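You operate a simulated robot arm through the tools that you are given. There is no shell and no other tool.

Carry out the task below with a simulated robot arm. There is one attempt and no reset: what you move stays moved.

Task
Set the desk calendar to the date on the date card.
Fine: leave the card where it is.
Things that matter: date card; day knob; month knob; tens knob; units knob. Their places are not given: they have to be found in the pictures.

The check looks at the end state, three seconds after you hand in, the way a careful person would. Anything else that was tipped, shoved, dropped, spilled or broken makes it a failure.

Robot
A 7-joint arm with a two-finger parallel gripper, fixed in place. Base frame: the origin is at the foot of the arm, x ahead of it, y to its left, z up; the work surface is at about z = 0.76. Lengths are in m, angles in rad, forces in N, time in s.
With the tool pointing down near the work surface it reaches from about 0.3 to 0.7 m from the base axis. Its first joint turns from -1.152 to 1.152 rad. Payload 1.57 kg.
Tool frame: the origin (TCP) lies between the finger pads and is the grasp point; the fingertips stand 0.03 m ahead of it; z points along the fingers, y is the line along which they close. Largest opening 0.11 m; finger width 0.024, thickness 0.012; the body of the gripper, 0.048 by 0.112 m, starts 0.078 m behind the TCP.
Orientation is that of the tool frame in the base frame, as a unit quaternion [w, x, y, z]. With the fingers straight down and closing along the base's y, the tool's x points along the base's -x, its y along +y and its z along -z.

Tools
- The arm moves only by the tool apply_moves. Its argument "series" is a list of rows, each an object of numbers (a shift or turn left out is 0, a gripper value left out holds the last): "claw": the closure in counts, from 0 (fully open) to 255 (shut); "tx", "ty", "tz": the shift along the tool's x, y, z in m; "ax", "ay", "az": the turn, a rotation vector about the tool's x, y, z in rad. In form: [{"claw": .., "tx": .., "ty": .., "tz": .., "ax": .., "ay": .., "az": ..}, ...]. A call has 1 to 20 rows; each row shifts and turns the commanded pose from where the row before left it, along the tool's axes as they then stand. Rows are played at 5 a second. More than 0.05 m and 0.15 rad between two rows, or a gripper value outside its range, and nothing of the call is played. A pose out of reach is approached as far as the arm can. The call stops where the force on the tool passes 40 N (or 10 N more than at its start, if that is more) or the arm is blocked; 0.2 s more then pass. Each finger travels about 0.108 m/s and halts on what it meets, pressing with about 43 N; the grip force reading is that of the motor and also rises with nothing between the fingers. The clock runs only during rows and for 0.2 s after the last one: add rows that do not move to give the fingers time. It gives the time, the measured TCP pose, the force on the tool (base axes), the opening and the grip force at its end, in the units of the frame above (readings bear some noise), with the torque about the TCP (base axes, N m) and any sound that the robot's microphone picked up.
- Cameras (640 x 400 px; columns grow to the right, rows downward): "scene" is fixed at [0.1668, -0.3919, 1.4062]; the picture's right is [0.76, -0.65, 0.00], its down [-0.37, -0.43, -0.82] and it looks along [0.53, 0.63, -0.57] (base axes); focal length 348 px, centre (320, 200). "wrist" rides on the gripper at [0.07, 0.016, -0.141] in the tool frame; the picture's right is [-0.23, 0.97, 0.00], its down [-0.86, -0.20, -0.48] and it looks along [-0.47, -0.11, 0.88] (tool axes); focal length 222 px, centre (320, 200).
- grab_frame(camera): a new picture of that camera. No time passes.
- pixel_to_xyz(camera, pixels): there is no depth. For up to 12 entries [column, row, z] of the newest picture of that camera ("zoom" is the newest enlarged one), the place [x, y] in the base frame at which the ray of that pixel passes the height z, good to about 0.003 m. No time passes.
- enlarge(camera, box): a new picture of the part [left, top, right, bottom] of that camera's present view, enlarged. No time passes.
- job_done(): hands the job in; it is judged then, once.

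Open the gripper and draw the arm clear of the work before you hand the job in, unless the task says otherwise.

The tools are called after "Emit:" as a command line: name --argument value ..., lists and objects as JSON in quotes. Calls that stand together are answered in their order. apply_moves: Moves the arm, as the interface text tells. Its arguments: {"type":"object","properties":{"series":{"type":"array"}},"required":["series"]} The other tools are called the same way: grab_frame (camera) takes a picture; pixel_to_xyz (camera, pixels) gives the place at which the rays of pixels pass given heights; enlarge (camera, box) takes an enlarged picture of a part of a camera's view; job_done () hands the job in.

At the start:

```text
time: 0.0
tool_pos: [0.4471, -0.1193, 1.1858]
tool_rot: [0.0, 0.0, 1.0, 0.001]
force: [-0.5, -0.9, -0.4]
wrist_torque: [-0.01, 0.0, -0.02]
gripper_width: 0.1099
grip_force: 0.1
```

scene: 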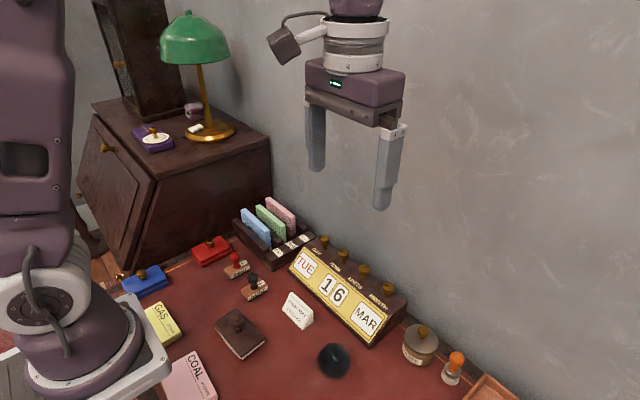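
wrist: 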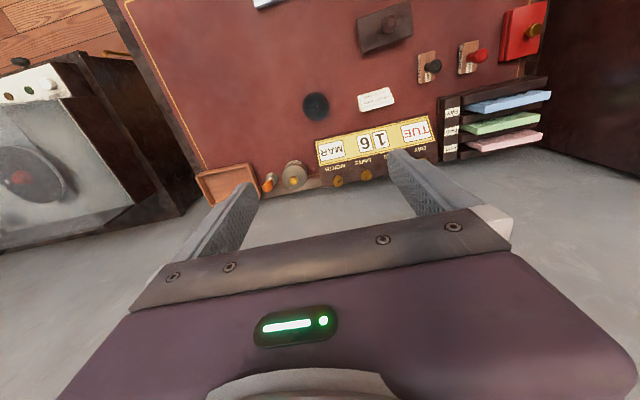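

The calendar sits around (345,290) in the scene with four knobs on top, and the date card stands near (297,310). I enlarge both to read them.

Emit:
enlarge --camera "scene" --box '[270, 280, 330, 340]'

Emit:
enlarge --camera "scene" --box '[280, 225, 420, 350]'

Emit:
enlarge --camera "wrist" --box '[300, 70, 450, 190]'

```text
6.67 times, centred on (300, 310) of scene
```

zoom: 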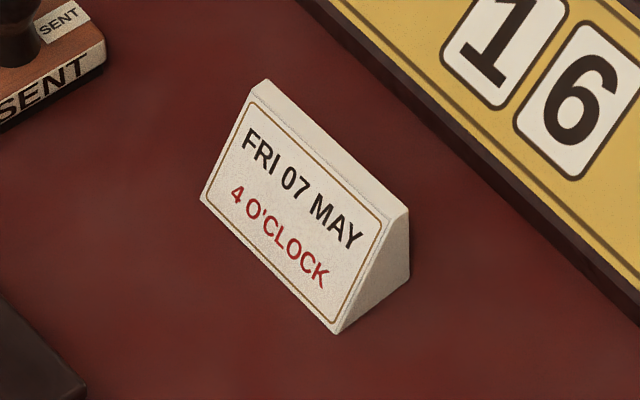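

```text
3.20 times, centred on (350, 288) of scene
```

zoom: 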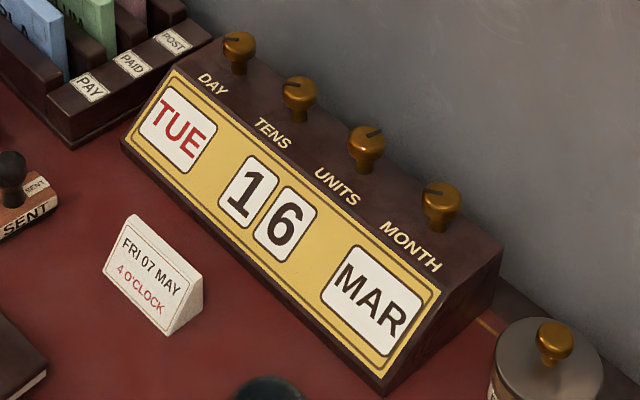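

```text
3.33 times, centred on (375, 130) of wrist
```

zoom: 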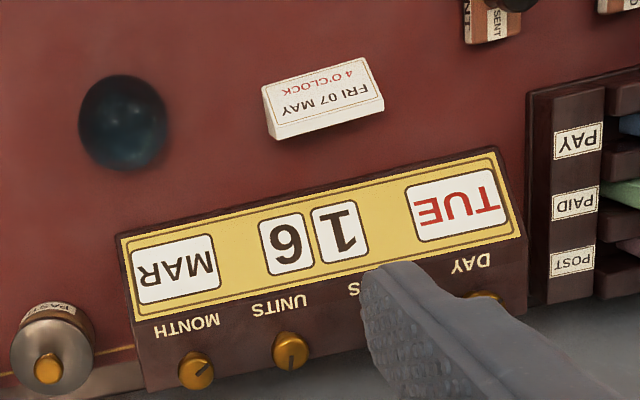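

The card reads FRI 07 MAY and the calendar shows TUE 16 MAR. I triangulate the knobs by intersecting the scene and wrist rays at several heights.

Emit:
pixel_to_xyz --camera "scene" --pixels '[[324.4, 238, 0.84], [324.4, 238, 0.88], [343.8, 251.5, 0.84], [343.8, 251.5, 0.88], [364.4, 267, 0.84], [364.4, 267, 0.88], [387.8, 285, 0.84], [387.8, 285, 0.88], [289, 272, 0.76], [371, 347, 0.76]]'

Emit:
pixel_to_xyz --camera "wrist" --pixels '[[337.8, 181, 0.82], [337.8, 181, 0.84], [337.8, 181, 0.86], [337.8, 181, 0.88], [366, 175, 0.82], [366, 175, 0.84], [366, 175, 0.86], [366, 175, 0.88]]'

```text
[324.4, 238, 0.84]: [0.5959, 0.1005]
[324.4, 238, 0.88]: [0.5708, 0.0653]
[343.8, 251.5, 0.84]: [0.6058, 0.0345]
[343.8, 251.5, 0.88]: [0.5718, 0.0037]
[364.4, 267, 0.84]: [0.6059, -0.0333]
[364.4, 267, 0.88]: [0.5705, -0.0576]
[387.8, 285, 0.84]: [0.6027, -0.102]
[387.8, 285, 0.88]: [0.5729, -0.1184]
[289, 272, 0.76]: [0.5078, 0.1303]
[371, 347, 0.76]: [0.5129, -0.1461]
```

```text
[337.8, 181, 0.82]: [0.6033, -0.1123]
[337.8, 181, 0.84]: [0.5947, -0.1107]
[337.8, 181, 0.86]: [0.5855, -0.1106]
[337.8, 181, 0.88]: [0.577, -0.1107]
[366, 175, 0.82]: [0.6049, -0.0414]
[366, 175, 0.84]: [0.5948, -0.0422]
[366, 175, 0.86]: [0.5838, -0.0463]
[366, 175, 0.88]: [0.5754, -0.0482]
```

Rays agree near z≈0.86: month knob ≈(0.587,-0.110), units ≈(0.586,-0.046), spacing about 0.065. I move above the month knob at z≈0.98, narrowing the fingers, to get a closer look.

Emit:
apply_moves --series '[{"claw": 130, "tx": -0.0233, "ty": 0.0015, "tz": 0.03}, {"tx": -0.0233, "ty": 0.0015, "tz": 0.03}, {"tx": -0.0233, "ty": 0.0016, "tz": 0.03}, {"tx": -0.0233, "ty": 0.0016, "tz": 0.03}, {"tx": -0.0233, "ty": 0.0016, "tz": 0.03}, {"tx": -0.0233, "ty": 0.0016, "tz": 0.03}, {"tz": 0.0}, {"tz": 0.0}]'

Emit:
grab_frame --camera "wrist"

Emit:
grab_frame --camera "scene"

```text
time: 1.8
tool_pos: [0.5849, -0.1099, 1.0066]
tool_rot: [-0.001, -0.001, 1.0, -0.001]
force: [0.8, 0.7, -0.7]
wrist_torque: [0.04, -0.01, -0.01]
gripper_width: 0.0538
grip_force: 0.1
```

```text
taken
```

wrist: 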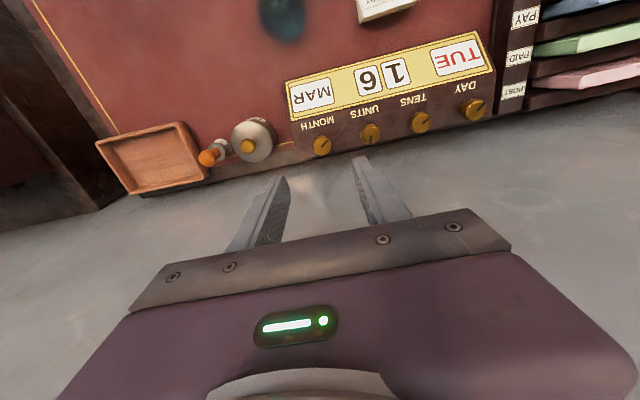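

```text
taken
```

scene: 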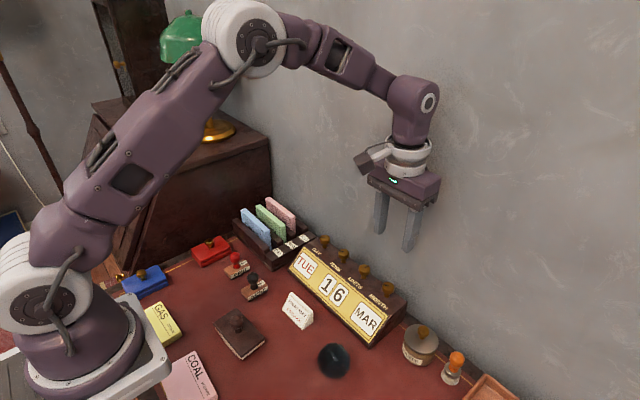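

The knobs are now visible at wrist (322,145), (370,133), (420,122), (473,108). I enlarge the wrist view and locate their tops and bases.

Emit:
enlarge --camera "wrist" --box '[280, 70, 500, 190]'

Emit:
enlarge --camera "scene" --box '[300, 225, 410, 310]'

Emit:
pixel_to_xyz --camera "wrist" --pixels '[[322, 145, 0.84], [322, 145, 0.86], [370, 133, 0.84], [370, 133, 0.86], [420, 122, 0.84], [420, 122, 0.86], [473, 108, 0.84], [473, 108, 0.86]]'

```text
2.91 times, centred on (390, 130) of wrist
```

zoom: 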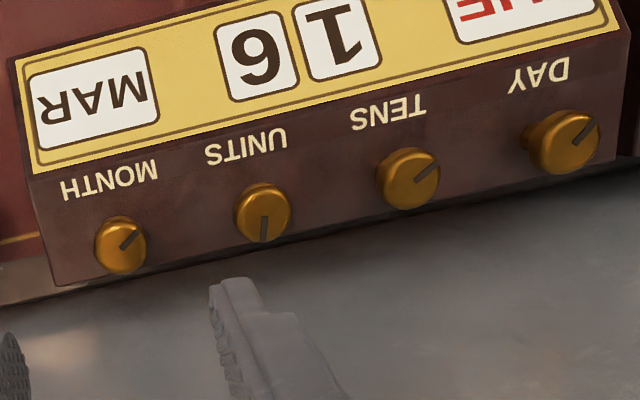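

```text
4.71 times, centred on (355, 268) of scene
```

zoom: 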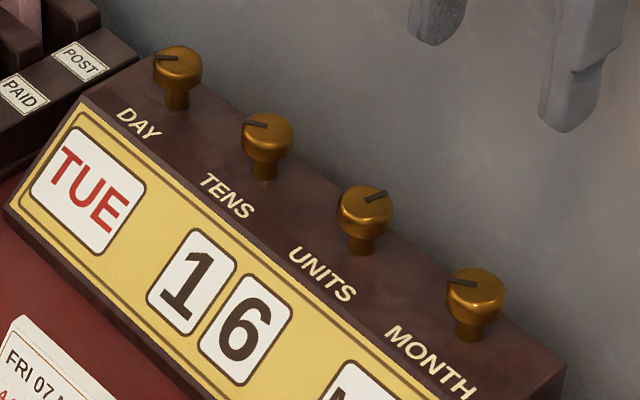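

```text
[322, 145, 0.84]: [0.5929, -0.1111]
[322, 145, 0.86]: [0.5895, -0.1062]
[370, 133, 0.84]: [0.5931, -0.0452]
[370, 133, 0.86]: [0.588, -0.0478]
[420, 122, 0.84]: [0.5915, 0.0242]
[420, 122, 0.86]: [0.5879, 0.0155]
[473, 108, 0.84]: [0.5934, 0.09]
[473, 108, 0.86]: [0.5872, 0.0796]
```

I check the knob top centres and the stem base in the newest scene zoom at several candidate heights to fix cap and deck heights.

Emit:
pixel_to_xyz --camera "zoom" --pixels '[[177, 64, 0.86], [267, 131, 0.86], [366, 204, 0.86], [477, 288, 0.86], [470, 338, 0.83], [470, 338, 0.84], [360, 250, 0.83], [360, 250, 0.84], [446, 288, 0.86], [506, 288, 0.86], [477, 288, 0.865], [477, 288, 0.855]]'

Emit:
enlarge --camera "scene" --box '[355, 250, 415, 310]'

```text
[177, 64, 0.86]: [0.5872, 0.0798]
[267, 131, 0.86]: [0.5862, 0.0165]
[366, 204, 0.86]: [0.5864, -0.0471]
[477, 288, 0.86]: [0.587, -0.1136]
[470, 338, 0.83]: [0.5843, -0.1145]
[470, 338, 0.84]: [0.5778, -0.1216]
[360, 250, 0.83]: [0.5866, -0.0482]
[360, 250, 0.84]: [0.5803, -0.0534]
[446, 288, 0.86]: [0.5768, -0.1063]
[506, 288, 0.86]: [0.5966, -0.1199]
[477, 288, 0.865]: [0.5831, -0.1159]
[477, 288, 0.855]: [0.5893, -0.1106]
```

```text
6.67 times, centred on (385, 280) of scene
```

zoom: 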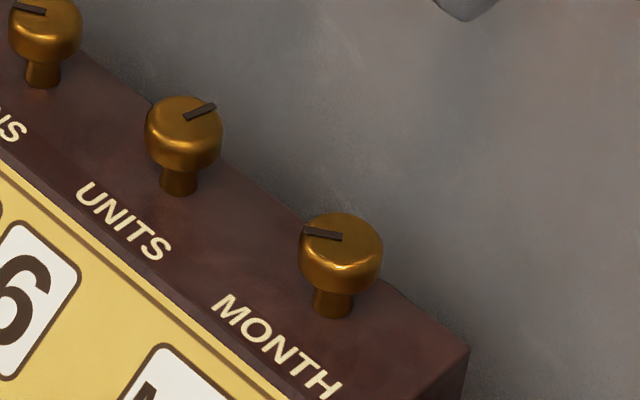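

Deck ≈0.83, cap tops ≈0.86, cap diameter ≈0.025. I descend to TCP z≈0.91 (fingertips ≈0.88, above the knob) and check alignment with the month knob.

Emit:
apply_moves --series '[{"tx": -0.001, "tz": 0.035}, {"tx": -0.001, "tz": 0.035}, {"tz": 0.0266}, {"tz": 0.0}, {"tz": 0.0}]'

Emit:
grab_frame --camera "wrist"

Emit:
enlarge --camera "scene" --box '[320, 210, 440, 330]'

```text
time: 3.0
tool_pos: [0.5881, -0.11, 0.9103]
tool_rot: [0.0, 0.0, 1.0, 0.0]
force: [0.1, -0.2, 0.3]
wrist_torque: [-0.02, 0.04, -0.01]
gripper_width: 0.0541
grip_force: 0.1
```

```text
taken
```

wrist: 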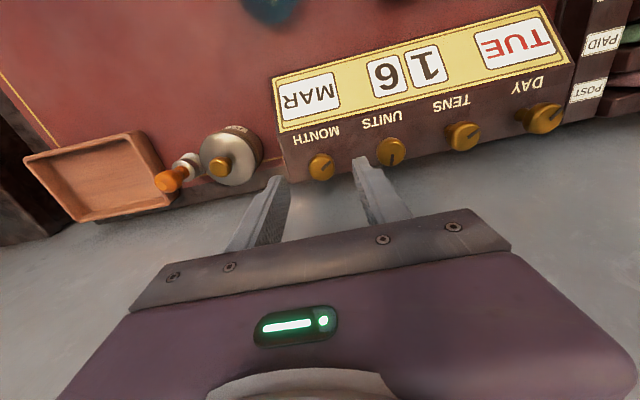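

```text
3.33 times, centred on (380, 270) of scene
```

zoom: 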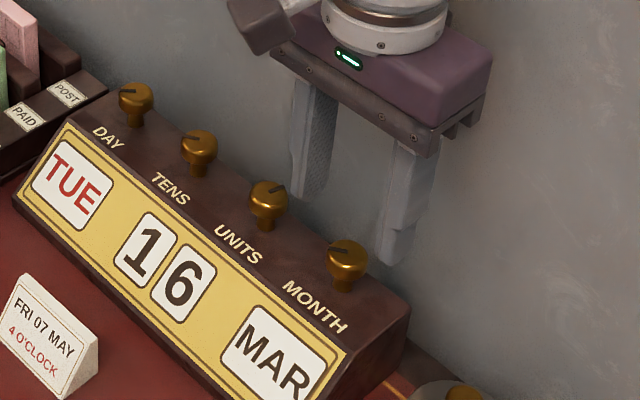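

The knob at wrist (320,166) sits between the fingers; I compute its position from this closer view for all knobs at the cap-top height.

Emit:
enlarge --camera "wrist" --box '[270, 130, 380, 200]'

Emit:
pixel_to_xyz --camera "wrist" --pixels '[[321, 165, 0.86], [392, 150, 0.86], [465, 135, 0.86], [546, 117, 0.86], [321, 165, 0.855], [321, 165, 0.865]]'

```text
5.71 times, centred on (325, 165) of wrist
```

zoom: 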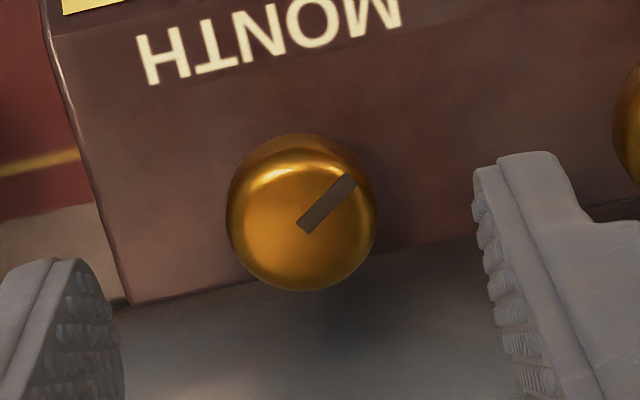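

```text
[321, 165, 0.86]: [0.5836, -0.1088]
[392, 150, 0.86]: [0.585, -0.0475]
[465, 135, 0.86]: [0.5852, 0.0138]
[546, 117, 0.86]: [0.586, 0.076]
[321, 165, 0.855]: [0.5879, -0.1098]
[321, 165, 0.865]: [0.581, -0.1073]
```

I refine the month knob centre from the zoom: cap top face centre around (303,222).

Emit:
pixel_to_xyz --camera "zoom" --pixels '[[303, 222, 0.86], [303, 222, 0.86], [303, 222, 0.855], [230, 215, 0.855], [377, 215, 0.855], [303, 222, 0.858]]'

```text
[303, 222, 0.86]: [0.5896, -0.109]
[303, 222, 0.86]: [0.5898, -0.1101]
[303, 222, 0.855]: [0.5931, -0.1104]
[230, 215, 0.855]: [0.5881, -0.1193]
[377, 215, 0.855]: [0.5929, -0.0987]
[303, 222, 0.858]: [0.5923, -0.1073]
```

Knob centre ≈(0.589,-0.109), matching the TCP. I descend to TCP z≈0.872 (fingertips ≈0.842, clear of the deck) and close partway to about 0.03.

Emit:
apply_moves --series '[{"tz": 0.02}, {"tz": 0.018}, {"tz": 0.0}, {"claw": 180}, {"claw": 185}, {"claw": 185}]'

Emit:
enlarge --camera "wrist" --box '[250, 110, 410, 210]'

Emit:
enlarge --camera "scene" --box '[320, 230, 440, 330]'

```text
time: 4.4
tool_pos: [0.5881, -0.1084, 0.8714]
tool_rot: [0.001, 0.0, 1.0, -0.001]
force: [-0.8, 0.2, 0.7]
wrist_torque: [0.02, -0.01, -0.04]
gripper_width: 0.0302
grip_force: 0.0
```

```text
4.00 times, centred on (330, 160) of wrist
```

zoom: 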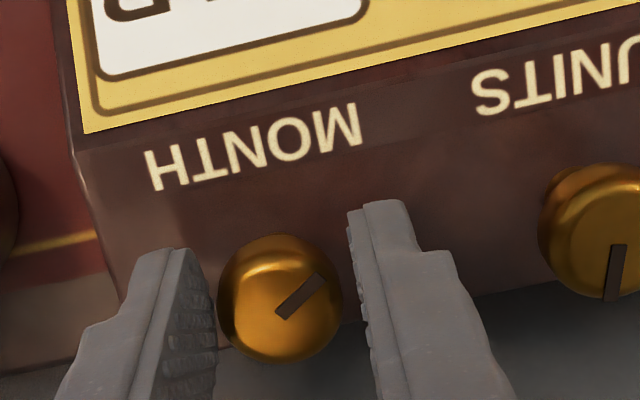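

```text
4.00 times, centred on (380, 280) of scene
```

zoom: 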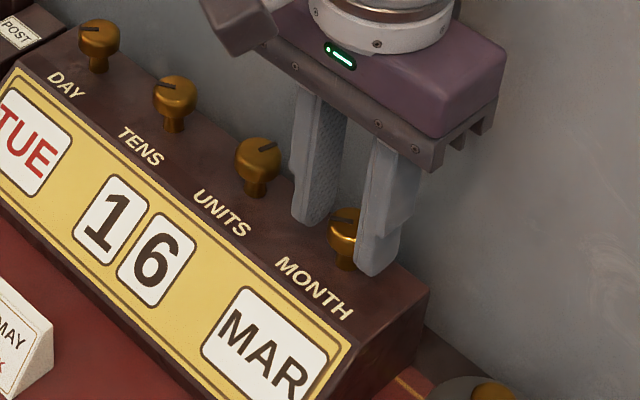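

Fingers straddle the month knob. I close in small steps and watch the force and width to find contact symmetrically.

Emit:
apply_moves --series '[{"claw": 190}, {"claw": 195}, {"claw": 198}, {"claw": 198}]'

```text
time: 5.4
tool_pos: [0.5891, -0.1095, 0.8705]
tool_rot: [0.0, 0.0, 1.0, 0.0]
force: [0.1, -3.8, 0.3]
wrist_torque: [-0.08, -0.02, -0.04]
gripper_width: 0.0278
grip_force: 1.8
```

Contact shows first on the −y finger (force −3.8 N in y), so the knob is offset toward −y. I reopen slightly, shift about 2.5 mm to −y, and close again.

Emit:
apply_moves --series '[{"claw": 183}, {"claw": 183, "ty": -0.0025}, {"claw": 183}, {"claw": 190}, {"claw": 195}, {"claw": 198}, {"claw": 198}]'

```text
time: 7.0
tool_pos: [0.5874, -0.1103, 0.871]
tool_rot: [0.0, 0.001, 1.0, 0.0]
force: [0.0, 2.8, 0.8]
wrist_torque: [0.13, 0.02, -0.01]
gripper_width: 0.0275
grip_force: 1.5
```

Now the +y finger touches first (+2.8 N), so the centre lies between; I reopen, shift back +1.1 mm, and close a bit further.

Emit:
apply_moves --series '[{"claw": 183}, {"claw": 183, "ty": 0.0011}, {"claw": 183}, {"claw": 190}, {"claw": 195}, {"claw": 198}, {"claw": 200}, {"claw": 200}]'

```text
time: 8.8
tool_pos: [0.5872, -0.1105, 0.8712]
tool_rot: [0.001, -0.001, 1.0, 0.0]
force: [-1.2, 3.5, 0.5]
wrist_torque: [0.11, -0.03, -0.02]
gripper_width: 0.0265
grip_force: 1.3
```

Net +3.5 N remains, so I shift another +0.7 mm and close further to grip.

Emit:
apply_moves --series '[{"claw": 190}, {"claw": 190, "ty": 0.0007}, {"claw": 190}, {"claw": 196}, {"claw": 200}, {"claw": 205}, {"claw": 210}, {"claw": 210}]'

Emit:
enlarge --camera "scene" --box '[320, 230, 440, 330]'

Emit:
enlarge --camera "wrist" --box '[250, 110, 410, 210]'

```text
time: 10.6
tool_pos: [0.5883, -0.1098, 0.8717]
tool_rot: [0.0, 0.0, 1.0, 0.0]
force: [0.6, -5.7, -1.4]
wrist_torque: [-0.21, -0.02, -0.02]
gripper_width: 0.0254
grip_force: 36.8
```

```text
4.00 times, centred on (380, 280) of scene
```

zoom: 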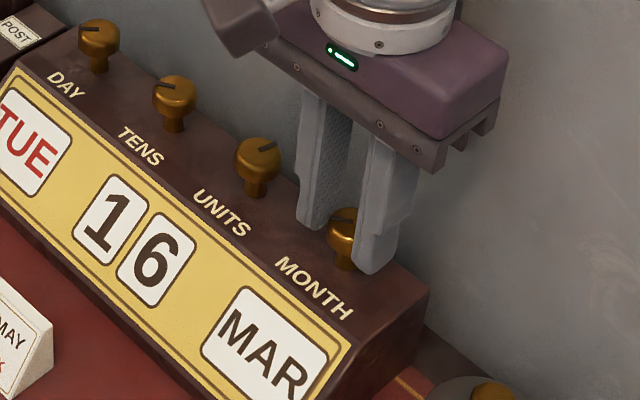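

```text
4.00 times, centred on (330, 160) of wrist
```

zoom: 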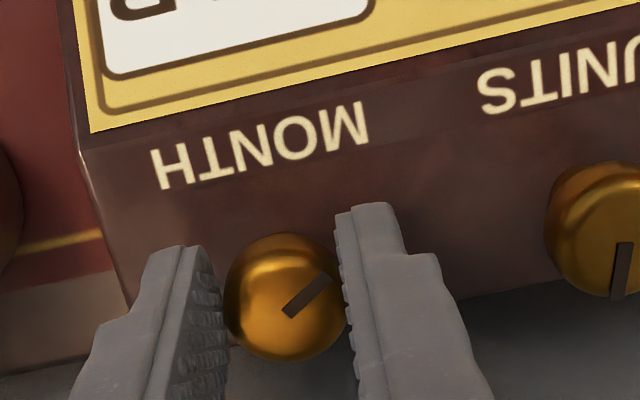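

Gripped at width 0.0254 with 37 N; calendar hasn't moved. I turn +0.3 rad about tool z (clockwise from above) and watch for a click.

Emit:
apply_moves --series '[{"az": 0.1}, {"az": 0.1}, {"az": 0.1}, {"az": 0.0}]'

Emit:
enlarge --camera "scene" --box '[320, 230, 440, 330]'

```text
time: 11.6
tool_pos: [0.5886, -0.1084, 0.8707]
tool_rot: [0.0, 0.149, 0.989, 0.001]
force: [1.8, 9.5, 1.4]
wrist_torque: [0.21, -0.75, 0.07]
gripper_width: 0.0255
grip_force: 36.8
```

```text
4.00 times, centred on (380, 280) of scene
```

zoom: 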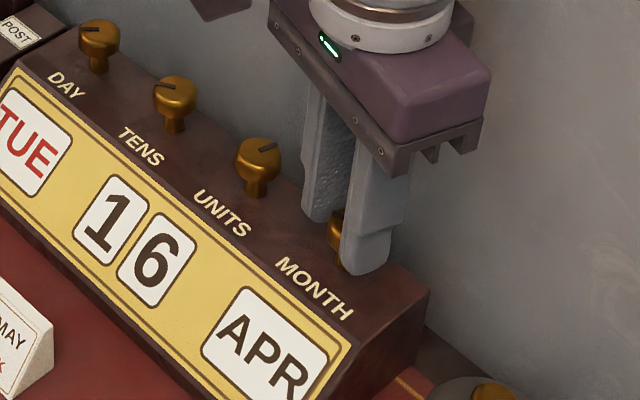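

Clockwise from above advances the month: it now shows APR after 0.3 rad, suggesting 30° steps. I continue to a total of about 1.05 rad for MAY.

Emit:
apply_moves --series '[{"az": 0.1}, {"az": 0.1}, {"az": 0.1}, {"az": 0.1}, {"az": 0.0}]'

Emit:
enlarge --camera "scene" --box '[320, 230, 440, 330]'

```text
time: 12.8
tool_pos: [0.5888, -0.1063, 0.8701]
tool_rot: [0.0, 0.343, 0.939, 0.002]
force: [17.3, 29.4, -6.7]
wrist_torque: [0.46, -0.95, 0.19]
gripper_width: 0.0253
grip_force: 36.8
```

```text
4.00 times, centred on (380, 280) of scene
```

zoom: 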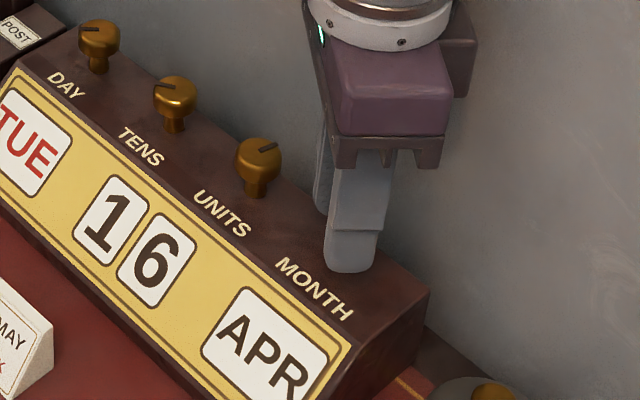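

APR still shows, and side force has grown to 34 N, meaning the knob axis sits a few mm to +x of my TCP. I release gently and look before re-centring.

Emit:
apply_moves --series '[{"claw": 200}, {"claw": 190}, {"claw": 180}, {"claw": 180}]'

Emit:
enlarge --camera "scene" --box '[320, 230, 440, 330]'

Emit:
grab_frame --camera "wrist"

Emit:
enlarge --camera "wrist" --box '[250, 110, 410, 210]'

```text
time: 13.8
tool_pos: [0.5887, -0.11, 0.8706]
tool_rot: [0.0, 0.343, 0.939, -0.001]
force: [3.0, 1.6, 0.6]
wrist_torque: [0.01, -0.07, -0.01]
gripper_width: 0.0347
grip_force: 1.0
```

```text
4.00 times, centred on (380, 280) of scene
```

zoom: 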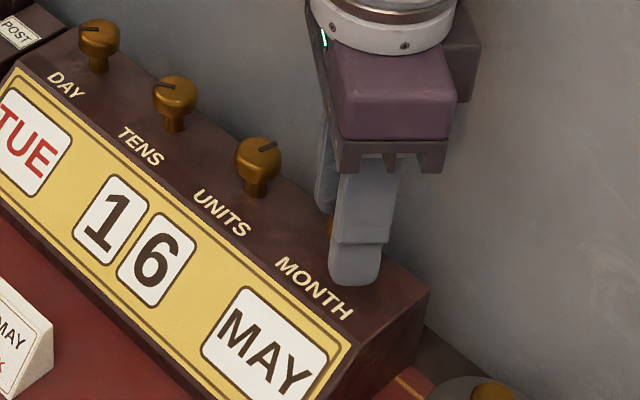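

```text
taken
```

wrist: 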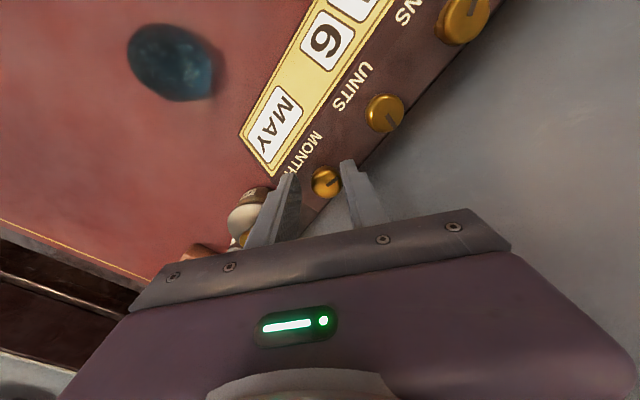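

```text
4.00 times, centred on (330, 160) of wrist
```

zoom: 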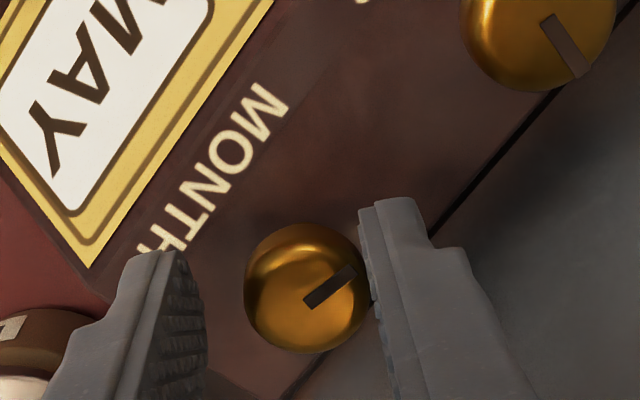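

MAY now shows, but the mark angle (~103° vs an expected 120° for 30° steps) suggests the knob isn't fully settled. I re-centre by about +4 mm in base x, close gently, and read the force.

Emit:
apply_moves --series '[{"tx": -0.003, "ty": 0.0024}, {"claw": 185}, {"claw": 190}, {"claw": 194}, {"claw": 197}, {"claw": 197}]'

Emit:
enlarge --camera "wrist" --box '[250, 110, 410, 210]'

Emit:
enlarge --camera "scene" --box '[320, 230, 440, 330]'

```text
time: 15.2
tool_pos: [0.592, -0.11, 0.8713]
tool_rot: [0.0, 0.343, 0.939, 0.0]
force: [0.2, 1.9, 0.0]
wrist_torque: [0.07, -0.04, 0.02]
gripper_width: 0.027
grip_force: 1.4
```

```text
4.00 times, centred on (330, 160) of wrist
```

zoom: 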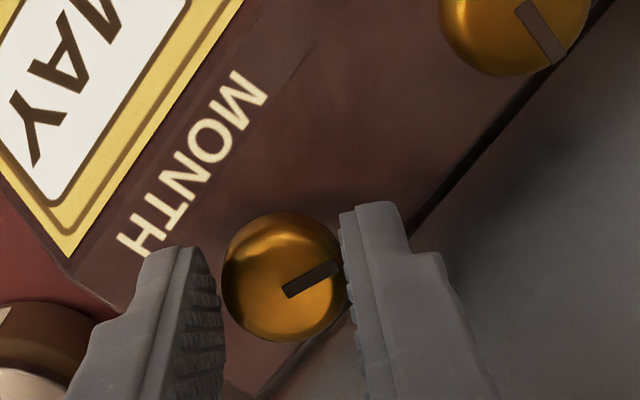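

```text
4.00 times, centred on (380, 280) of scene
```

zoom: 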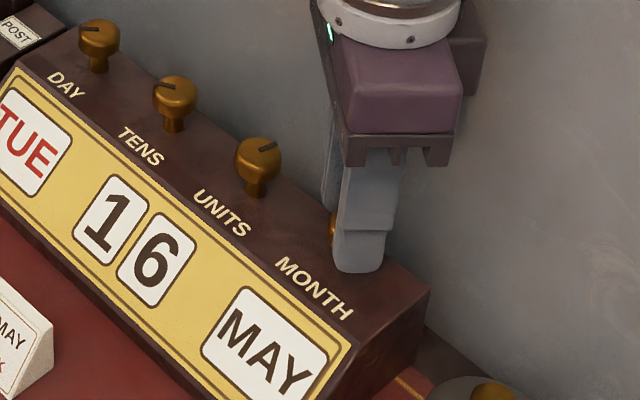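

Side force is now ~2 N and the mark has moved to about 114–120°, consistent with a detent snap onto MAY. I open and lift clear, turn back, and verify.

Emit:
apply_moves --series '[{"claw": 180}, {"claw": 150}, {"claw": 130}, {"tz": -0.03}, {"tz": -0.03}, {"az": -0.14}, {"az": -0.14}, {"az": -0.14}, {"az": -0.14}, {"az": -0.14}, {"az": 0.0}]'

Emit:
enlarge --camera "wrist" --box '[250, 90, 430, 200]'

Emit:
enlarge --camera "scene" --box '[300, 225, 410, 330]'

```text
time: 17.6
tool_pos: [0.5904, -0.1097, 0.9301]
tool_rot: [0.0, 0.0, 1.0, 0.0]
force: [0.5, 0.8, -0.7]
wrist_torque: [0.01, -0.01, 0.01]
gripper_width: 0.0541
grip_force: 0.0
```

```text
3.56 times, centred on (340, 145) of wrist
```

zoom: 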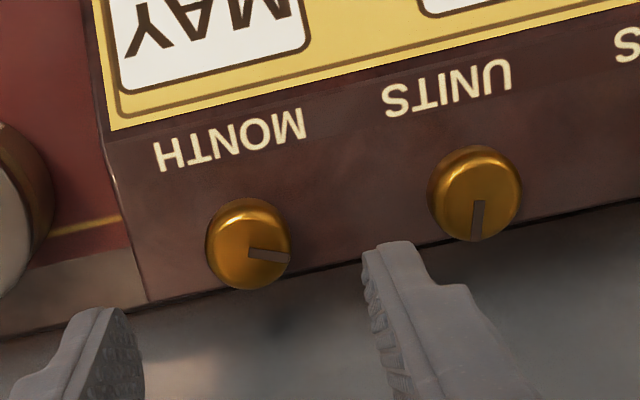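

```text
3.81 times, centred on (355, 278) of scene
```

zoom: 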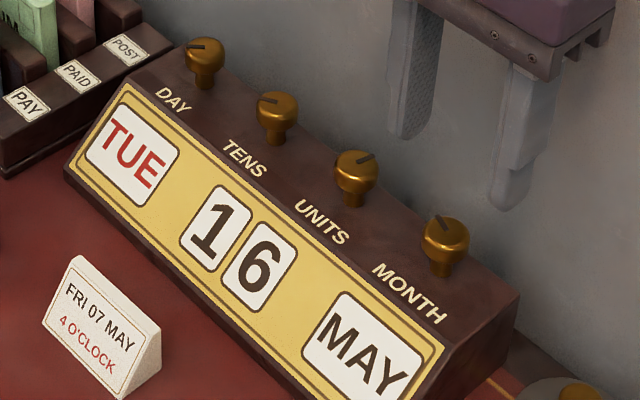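

Month reads MAY. I compute the mark directions properly at the cap-top height to learn the step angles.

Emit:
pixel_to_xyz --camera "zoom" --pixels '[[226, 278, 0.858], [446, 230, 0.858]]'

Emit:
enlarge --camera "wrist" --box '[290, 135, 400, 195]'

```text
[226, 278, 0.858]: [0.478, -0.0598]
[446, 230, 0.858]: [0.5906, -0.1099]
```

```text
5.82 times, centred on (345, 165) of wrist
```

zoom: 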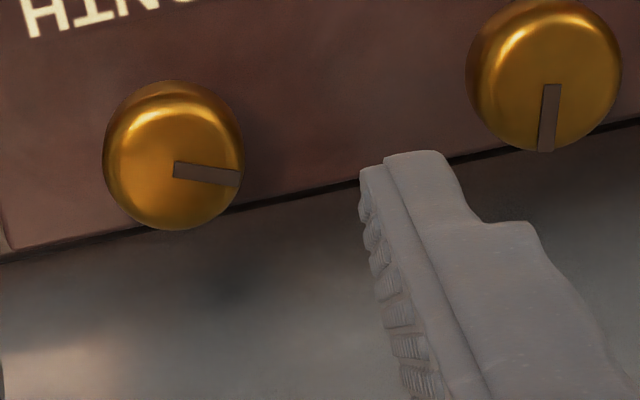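

I query the mark endpoints in this wrist zoom: month (174,168)→(240,178), units (551,85)→(546,150).

Emit:
pixel_to_xyz --camera "zoom" --pixels '[[174, 168, 0.858], [240, 178, 0.858], [551, 85, 0.858], [546, 150, 0.858], [174, 168, 0.858], [240, 178, 0.858], [551, 85, 0.858], [546, 150, 0.858]]'

```text
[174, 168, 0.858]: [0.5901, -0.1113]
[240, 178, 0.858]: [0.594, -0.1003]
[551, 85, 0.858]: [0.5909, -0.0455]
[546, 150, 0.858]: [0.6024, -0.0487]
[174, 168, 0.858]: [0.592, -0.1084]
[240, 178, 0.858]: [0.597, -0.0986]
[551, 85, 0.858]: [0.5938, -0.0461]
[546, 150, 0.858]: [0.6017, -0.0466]
```

Month knob is settled around (0.591,-0.110). Next I move +0.064 in y over the units knob and check alignment before descending.

Emit:
apply_moves --series '[{"ty": 0.032}, {"ty": 0.032}, {"ty": 0.0}, {"tz": 0.02}, {"tz": 0.0}]'

Emit:
enlarge --camera "wrist" --box '[250, 110, 410, 210]'

```text
time: 18.8
tool_pos: [0.5937, -0.0472, 0.9108]
tool_rot: [0.0, 0.0, 1.0, -0.001]
force: [-0.5, 0.4, 0.1]
wrist_torque: [0.03, -0.01, 0.01]
gripper_width: 0.0542
grip_force: 0.1
```

```text
4.00 times, centred on (330, 160) of wrist
```

zoom: 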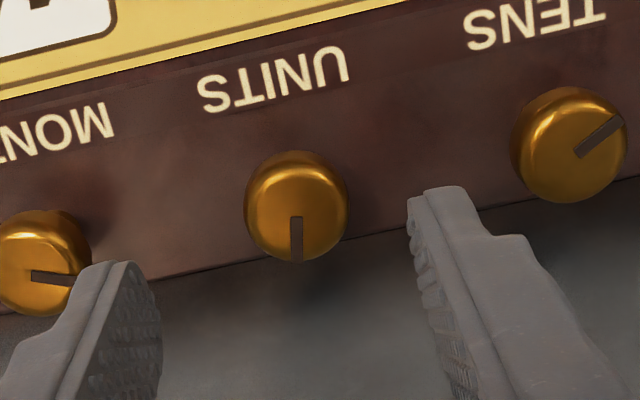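

I compute the units knob centre from this zoom, using the cap-top face centre near (297,205) and left/right edges.

Emit:
pixel_to_xyz --camera "zoom" --pixels '[[297, 205, 0.858], [297, 205, 0.858], [297, 205, 0.858], [245, 206, 0.852], [348, 206, 0.852], [297, 262, 0.858], [297, 262, 0.858], [297, 218, 0.858], [297, 218, 0.858], [570, 145, 0.858], [570, 145, 0.858]]'

Emit:
enlarge --camera "scene" --box '[320, 210, 410, 310]'

```text
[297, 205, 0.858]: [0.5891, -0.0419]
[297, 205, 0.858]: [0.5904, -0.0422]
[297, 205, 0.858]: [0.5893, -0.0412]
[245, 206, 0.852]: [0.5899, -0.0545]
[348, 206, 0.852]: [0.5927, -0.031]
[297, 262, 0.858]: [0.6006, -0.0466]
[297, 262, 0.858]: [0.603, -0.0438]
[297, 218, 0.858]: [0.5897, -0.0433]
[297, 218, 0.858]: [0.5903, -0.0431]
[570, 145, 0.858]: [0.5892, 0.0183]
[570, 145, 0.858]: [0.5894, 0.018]
```

```text
4.00 times, centred on (365, 260) of scene
```

zoom: 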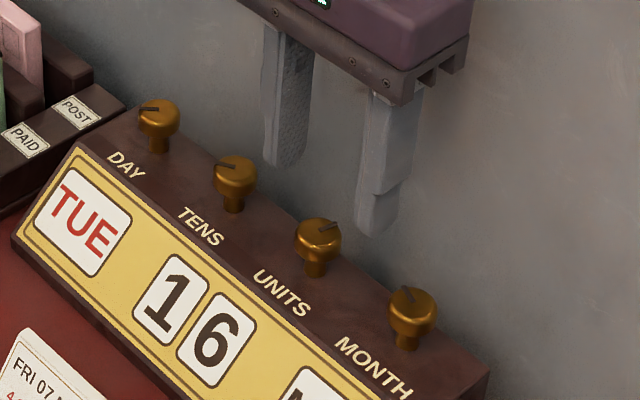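

I cross-check the knob centres from this fixed scene zoom: day (159,113), tens (236,170), units (319,233), month (413,304).

Emit:
pixel_to_xyz --camera "zoom" --pixels '[[159, 113, 0.858], [159, 113, 0.858], [235, 170, 0.858], [235, 170, 0.858], [318, 233, 0.858], [318, 233, 0.858], [318, 233, 0.858], [412, 303, 0.858], [412, 303, 0.858], [412, 303, 0.858]]'

```text
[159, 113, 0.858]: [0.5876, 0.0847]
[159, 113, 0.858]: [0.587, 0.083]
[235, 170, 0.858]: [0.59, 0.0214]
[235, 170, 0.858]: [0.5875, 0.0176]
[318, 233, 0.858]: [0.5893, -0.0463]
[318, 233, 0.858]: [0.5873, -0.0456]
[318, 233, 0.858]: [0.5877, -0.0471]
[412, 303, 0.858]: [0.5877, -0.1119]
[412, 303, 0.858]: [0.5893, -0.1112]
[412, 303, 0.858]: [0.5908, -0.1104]
```

Both views put the units knob near (0.590,-0.0455). I nudge the TCP there, descend to z≈0.871, and close gently to feel the centring.

Emit:
apply_moves --series '[{"tx": 0.0018, "ty": 0.001}, {"tz": 0.02}, {"tz": 0.019}, {"tz": 0.0}, {"claw": 175}, {"claw": 188}, {"claw": 193}, {"claw": 197}, {"claw": 197}]'

Emit:
enlarge --camera "wrist" --box '[250, 110, 410, 210]'

```text
time: 20.8
tool_pos: [0.5911, -0.0445, 0.8721]
tool_rot: [0.0, 0.0, 1.0, 0.0]
force: [-0.1, 5.1, -1.5]
wrist_torque: [0.14, 0.01, 0.02]
gripper_width: 0.029
grip_force: 2.2
```

```text
4.00 times, centred on (330, 160) of wrist
```

zoom: 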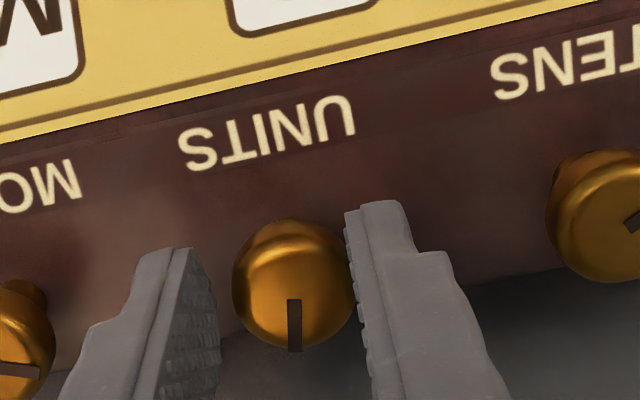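

The +y finger touches first (+5.1 N, width 0.029), so the knob is about 3 mm further to +y. I reopen, shift +3 mm, and close again.

Emit:
apply_moves --series '[{"claw": 178}, {"claw": 178, "ty": 0.003}, {"claw": 178}, {"claw": 188}, {"claw": 193}, {"claw": 197}, {"claw": 197}]'

```text
time: 22.4
tool_pos: [0.5897, -0.0424, 0.8726]
tool_rot: [0.001, 0.0, 1.0, 0.0]
force: [-0.1, -2.7, 0.0]
wrist_torque: [-0.09, -0.02, -0.01]
gripper_width: 0.0274
grip_force: 1.2
```

Slight overshoot (−2.7 N), so I shift back 1 mm and grip firmly.

Emit:
apply_moves --series '[{"claw": 185}, {"claw": 185, "ty": -0.001}, {"claw": 185}, {"claw": 193}, {"claw": 198}, {"claw": 204}, {"claw": 210}, {"claw": 210}]'

```text
time: 24.2
tool_pos: [0.59, -0.0438, 0.8714]
tool_rot: [-0.001, 0.0, 1.0, 0.0]
force: [0.2, -1.9, -0.4]
wrist_torque: [-0.09, 0.02, -0.01]
gripper_width: 0.0252
grip_force: 36.6
```

Well-centred grip now (−1.9 N only). I turn +0.45 rad for one step and check the display.

Emit:
apply_moves --series '[{"az": 0.1}, {"az": 0.1}, {"az": 0.1}, {"az": 0.1}, {"az": 0.05}, {"az": 0.0}]'

Emit:
enlarge --camera "scene" --box '[300, 225, 410, 330]'

```text
time: 25.6
tool_pos: [0.5899, -0.0407, 0.873]
tool_rot: [-0.001, 0.223, 0.975, 0.002]
force: [-13.7, 21.9, 18.8]
wrist_torque: [0.8, 0.58, 0.04]
gripper_width: 0.0249
grip_force: 37.0
```

```text
3.81 times, centred on (355, 278) of scene
```

zoom: 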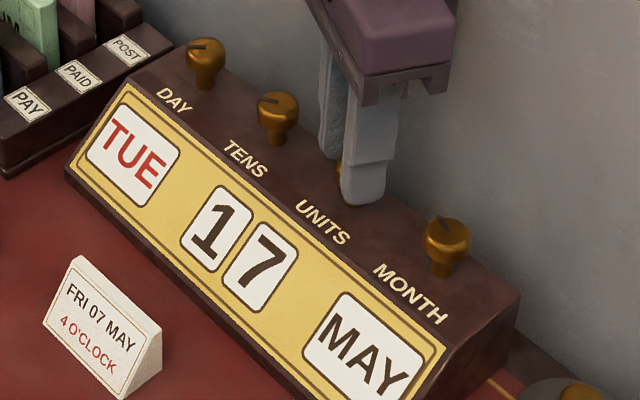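

Units now reads 7. Side load is 26 N again, so before releasing I move the command in the direction of the force to relax it.

Emit:
apply_moves --series '[{"tx": 0.0013, "ty": 0.0009, "tz": -0.0005}, {"tx": 0.0013, "ty": 0.0009, "tz": -0.0005}, {"tx": 0.0}]'

```text
time: 26.4
tool_pos: [0.59, -0.0399, 0.8728]
tool_rot: [0.002, 0.223, 0.975, -0.001]
force: [11.3, 5.9, -7.8]
wrist_torque: [0.12, -0.35, 0.06]
gripper_width: 0.0245
grip_force: 36.5
```

Load is down to about 13 N; one more small relaxation and then release slowly, letting the detent settle.

Emit:
apply_moves --series '[{"tx": -0.0003, "ty": 0.001, "tz": 0.0004}, {"az": 0.07}, {"claw": 204}, {"claw": 199}, {"claw": 194}, {"claw": 188}, {"claw": 180}, {"claw": 170}, {"claw": 170}]'

Emit:
enlarge --camera "scene" --box '[300, 225, 410, 330]'

Emit:
enlarge --camera "wrist" --box '[250, 110, 410, 210]'

```text
time: 28.4
tool_pos: [0.5893, -0.0391, 0.8719]
tool_rot: [0.0, 0.257, 0.966, 0.0]
force: [-0.2, 0.6, -1.0]
wrist_torque: [0.02, 0.01, -0.01]
gripper_width: 0.0368
grip_force: 0.1
```

```text
3.81 times, centred on (355, 278) of scene
```

zoom: 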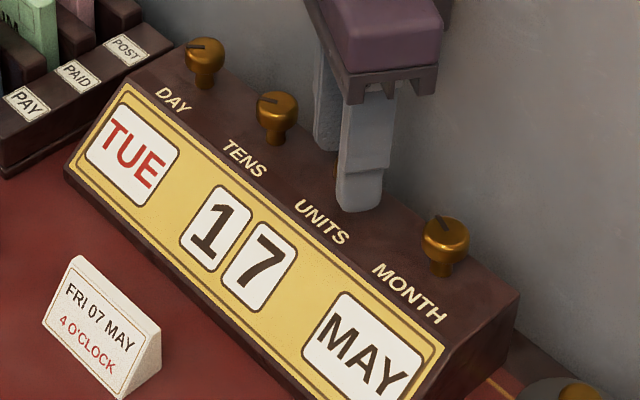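

```text
4.00 times, centred on (330, 160) of wrist
```

zoom: 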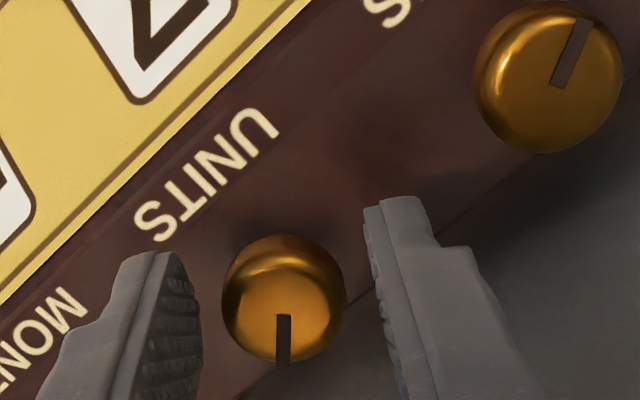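

Units shows 7 and load is zero after release. I open, lift, rotate back, and move over the tens knob.

Emit:
apply_moves --series '[{"claw": 130}, {"claw": 130}, {"tz": -0.02}, {"tz": -0.02}, {"az": -0.13}, {"az": -0.13}, {"az": -0.13}, {"az": -0.13}, {"tx": -0.001, "ty": 0.03}, {"ty": 0.0315}, {"ty": 0.0}, {"ty": 0.0}]'

Emit:
enlarge --camera "wrist" --box '[250, 110, 410, 210]'

Emit:
enlarge --camera "scene" --box '[300, 225, 410, 330]'

```text
time: 31.0
tool_pos: [0.5887, 0.0215, 0.9133]
tool_rot: [0.0, 0.0, 1.0, 0.0]
force: [0.2, 0.9, 0.2]
wrist_torque: [0.05, -0.01, -0.02]
gripper_width: 0.0542
grip_force: 0.0
```

```text
4.00 times, centred on (330, 160) of wrist
```

zoom: 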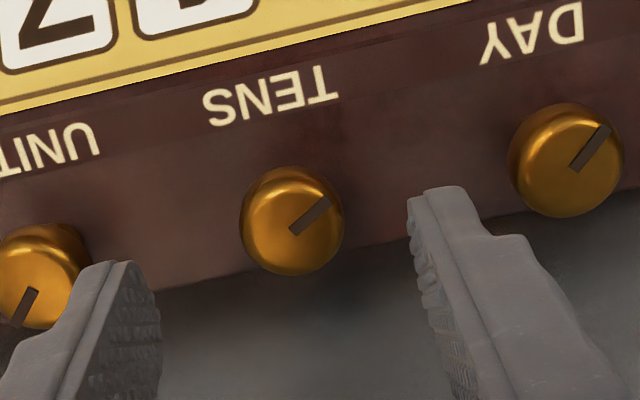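

```text
3.81 times, centred on (355, 278) of scene
```

zoom: 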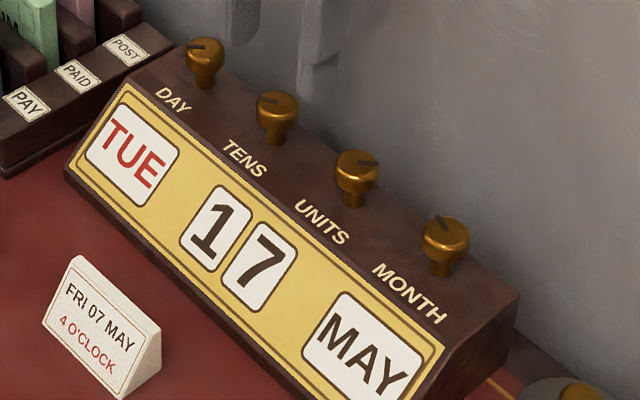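

Display reads TUE 17 MAY. The tens knob at zoom (292,222) suggests about +1.6 mm y offset; I also bias +3 mm in x to test the turning-centre estimate, descend, and close gently.

Emit:
apply_moves --series '[{"tx": -0.003, "ty": 0.0016}, {"tz": 0.021}, {"tz": 0.02}, {"tz": 0.0}, {"claw": 175}, {"claw": 188}, {"claw": 193}, {"claw": 197}, {"claw": 197}]'

Emit:
enlarge --camera "wrist" --box '[250, 110, 410, 210]'

```text
time: 33.0
tool_pos: [0.5907, 0.0248, 0.8704]
tool_rot: [0.0, 0.0, 1.0, -0.001]
force: [1.0, -3.8, 0.4]
wrist_torque: [-0.14, 0.03, -0.02]
gripper_width: 0.0282
grip_force: 2.0
```

```text
4.00 times, centred on (330, 160) of wrist
```

zoom: 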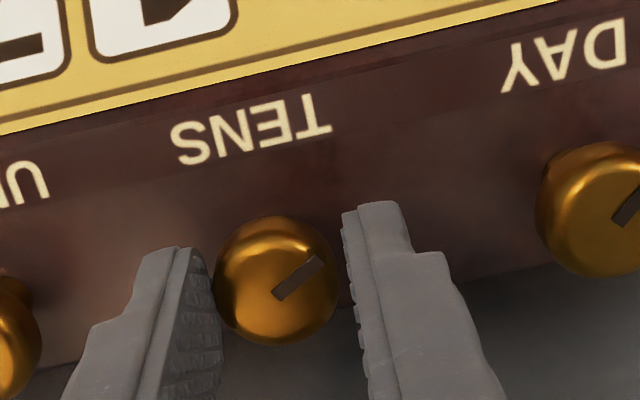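

The −y finger touches first (−3.8 N). I reopen, shift −1.5 mm, and grip firmly.

Emit:
apply_moves --series '[{"claw": 182}, {"claw": 182, "ty": -0.0015}, {"claw": 182}, {"claw": 190}, {"claw": 195}, {"claw": 199}, {"claw": 204}, {"claw": 210}, {"claw": 210}]'

```text
time: 35.0
tool_pos: [0.5938, 0.0238, 0.8721]
tool_rot: [-0.001, 0.0, 1.0, 0.0]
force: [-0.1, 4.7, 1.2]
wrist_torque: [0.14, -0.05, 0.02]
gripper_width: 0.0251
grip_force: 36.6
```

Gripped with a small net load. I turn −0.3 rad (counter-clockwise from above) to step the tens back and read forces and display.

Emit:
apply_moves --series '[{"az": -0.1}, {"az": -0.1}, {"az": -0.1}, {"az": 0.0}]'

Emit:
enlarge --camera "scene" --box '[300, 225, 410, 330]'

```text
time: 36.0
tool_pos: [0.5928, 0.0228, 0.8716]
tool_rot: [-0.001, -0.15, 0.989, 0.001]
force: [-2.7, 7.7, -3.7]
wrist_torque: [0.08, 0.47, 0.0]
gripper_width: 0.025
grip_force: 36.3
```

```text
3.81 times, centred on (355, 278) of scene
```

zoom: 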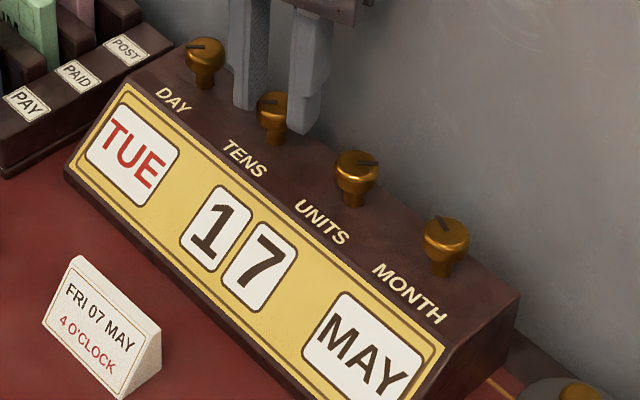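

Still 17, with low side load (8 N). I continue another −0.2 rad and look again.

Emit:
apply_moves --series '[{"az": -0.1}, {"az": -0.1}, {"az": 0.0}]'

Emit:
enlarge --camera "scene" --box '[300, 225, 410, 330]'

Emit:
enlarge --camera "wrist" --box '[250, 110, 410, 210]'

```text
time: 36.8
tool_pos: [0.5926, 0.0219, 0.8729]
tool_rot: [-0.001, -0.248, 0.969, -0.001]
force: [-15.9, 6.7, 14.3]
wrist_torque: [0.07, 0.56, 0.03]
gripper_width: 0.0251
grip_force: 36.2
```

```text
3.81 times, centred on (355, 278) of scene
```

zoom: 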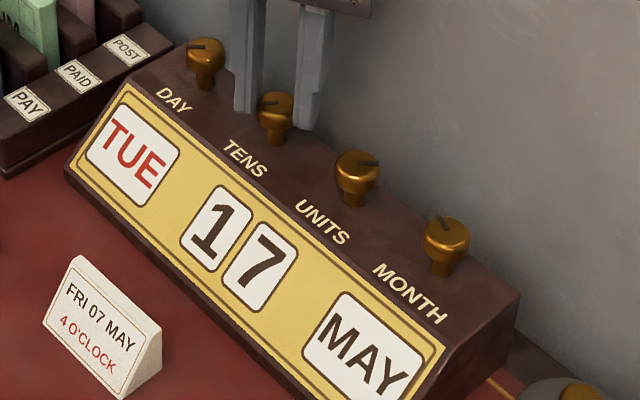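

```text
4.00 times, centred on (330, 160) of wrist
```

zoom: 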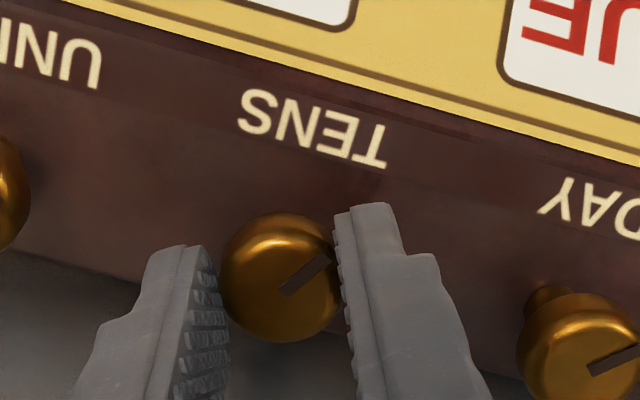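

The knob mark turned with the gripper (about 29°) but tens still shows 1, so this knob's step is larger. I relax the load slightly and turn a further −0.2 rad.

Emit:
apply_moves --series '[{"tx": 0.0005, "ty": 0.0008, "tz": -0.0006}, {"az": -0.1}, {"az": -0.1}, {"az": 0.0}]'

Emit:
enlarge --camera "scene" --box '[300, 225, 410, 330]'

```text
time: 37.8
tool_pos: [0.5935, 0.022, 0.8725]
tool_rot: [0.001, -0.343, 0.94, 0.0]
force: [-11.1, -3.8, 13.8]
wrist_torque: [0.35, -0.07, 0.02]
gripper_width: 0.0251
grip_force: 36.8
```

```text
3.81 times, centred on (355, 278) of scene
```

zoom: 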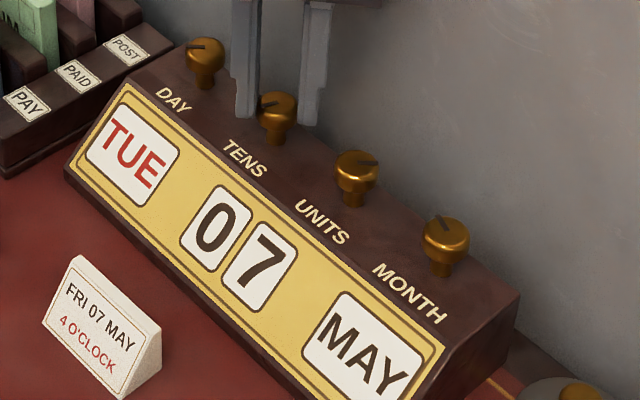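

Tens now shows 0. Before turning further for a full step I check how near the wall is, using the desk's back edge at zoom (570,372) and (540,350).

Emit:
grab_frame --camera "scene"

Emit:
enlarge --camera "scene" --box '[380, 290, 560, 400]'

```text
taken
```

scene: 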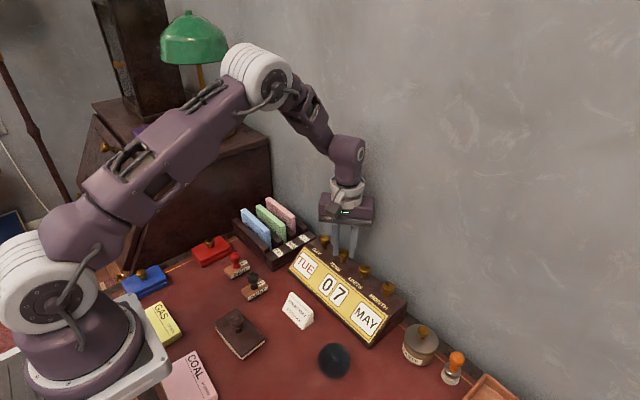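

```text
3.56 times, centred on (470, 345) of scene
```

zoom: 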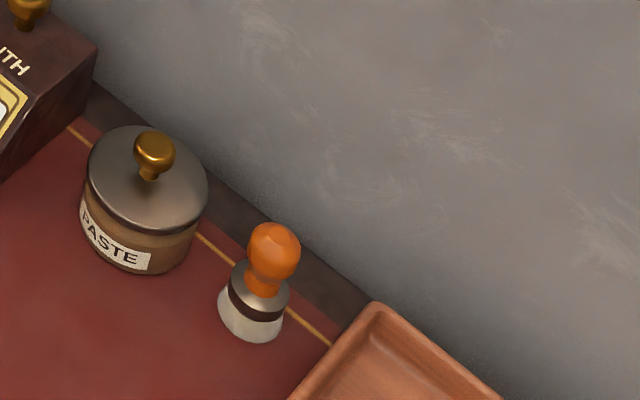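

The desk–wall line passes zoom (225,172) and (345,285); I query these at the desk height to get the wall's x.

Emit:
pixel_to_xyz --camera "zoom" --pixels '[[225, 172, 0.76], [225, 172, 0.76], [300, 240, 0.76], [350, 287, 0.76], [100, 75, 0.76]]'

```text
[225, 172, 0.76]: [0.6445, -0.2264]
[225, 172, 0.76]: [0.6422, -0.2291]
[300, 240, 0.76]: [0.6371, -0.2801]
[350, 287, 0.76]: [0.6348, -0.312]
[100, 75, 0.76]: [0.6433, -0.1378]
```

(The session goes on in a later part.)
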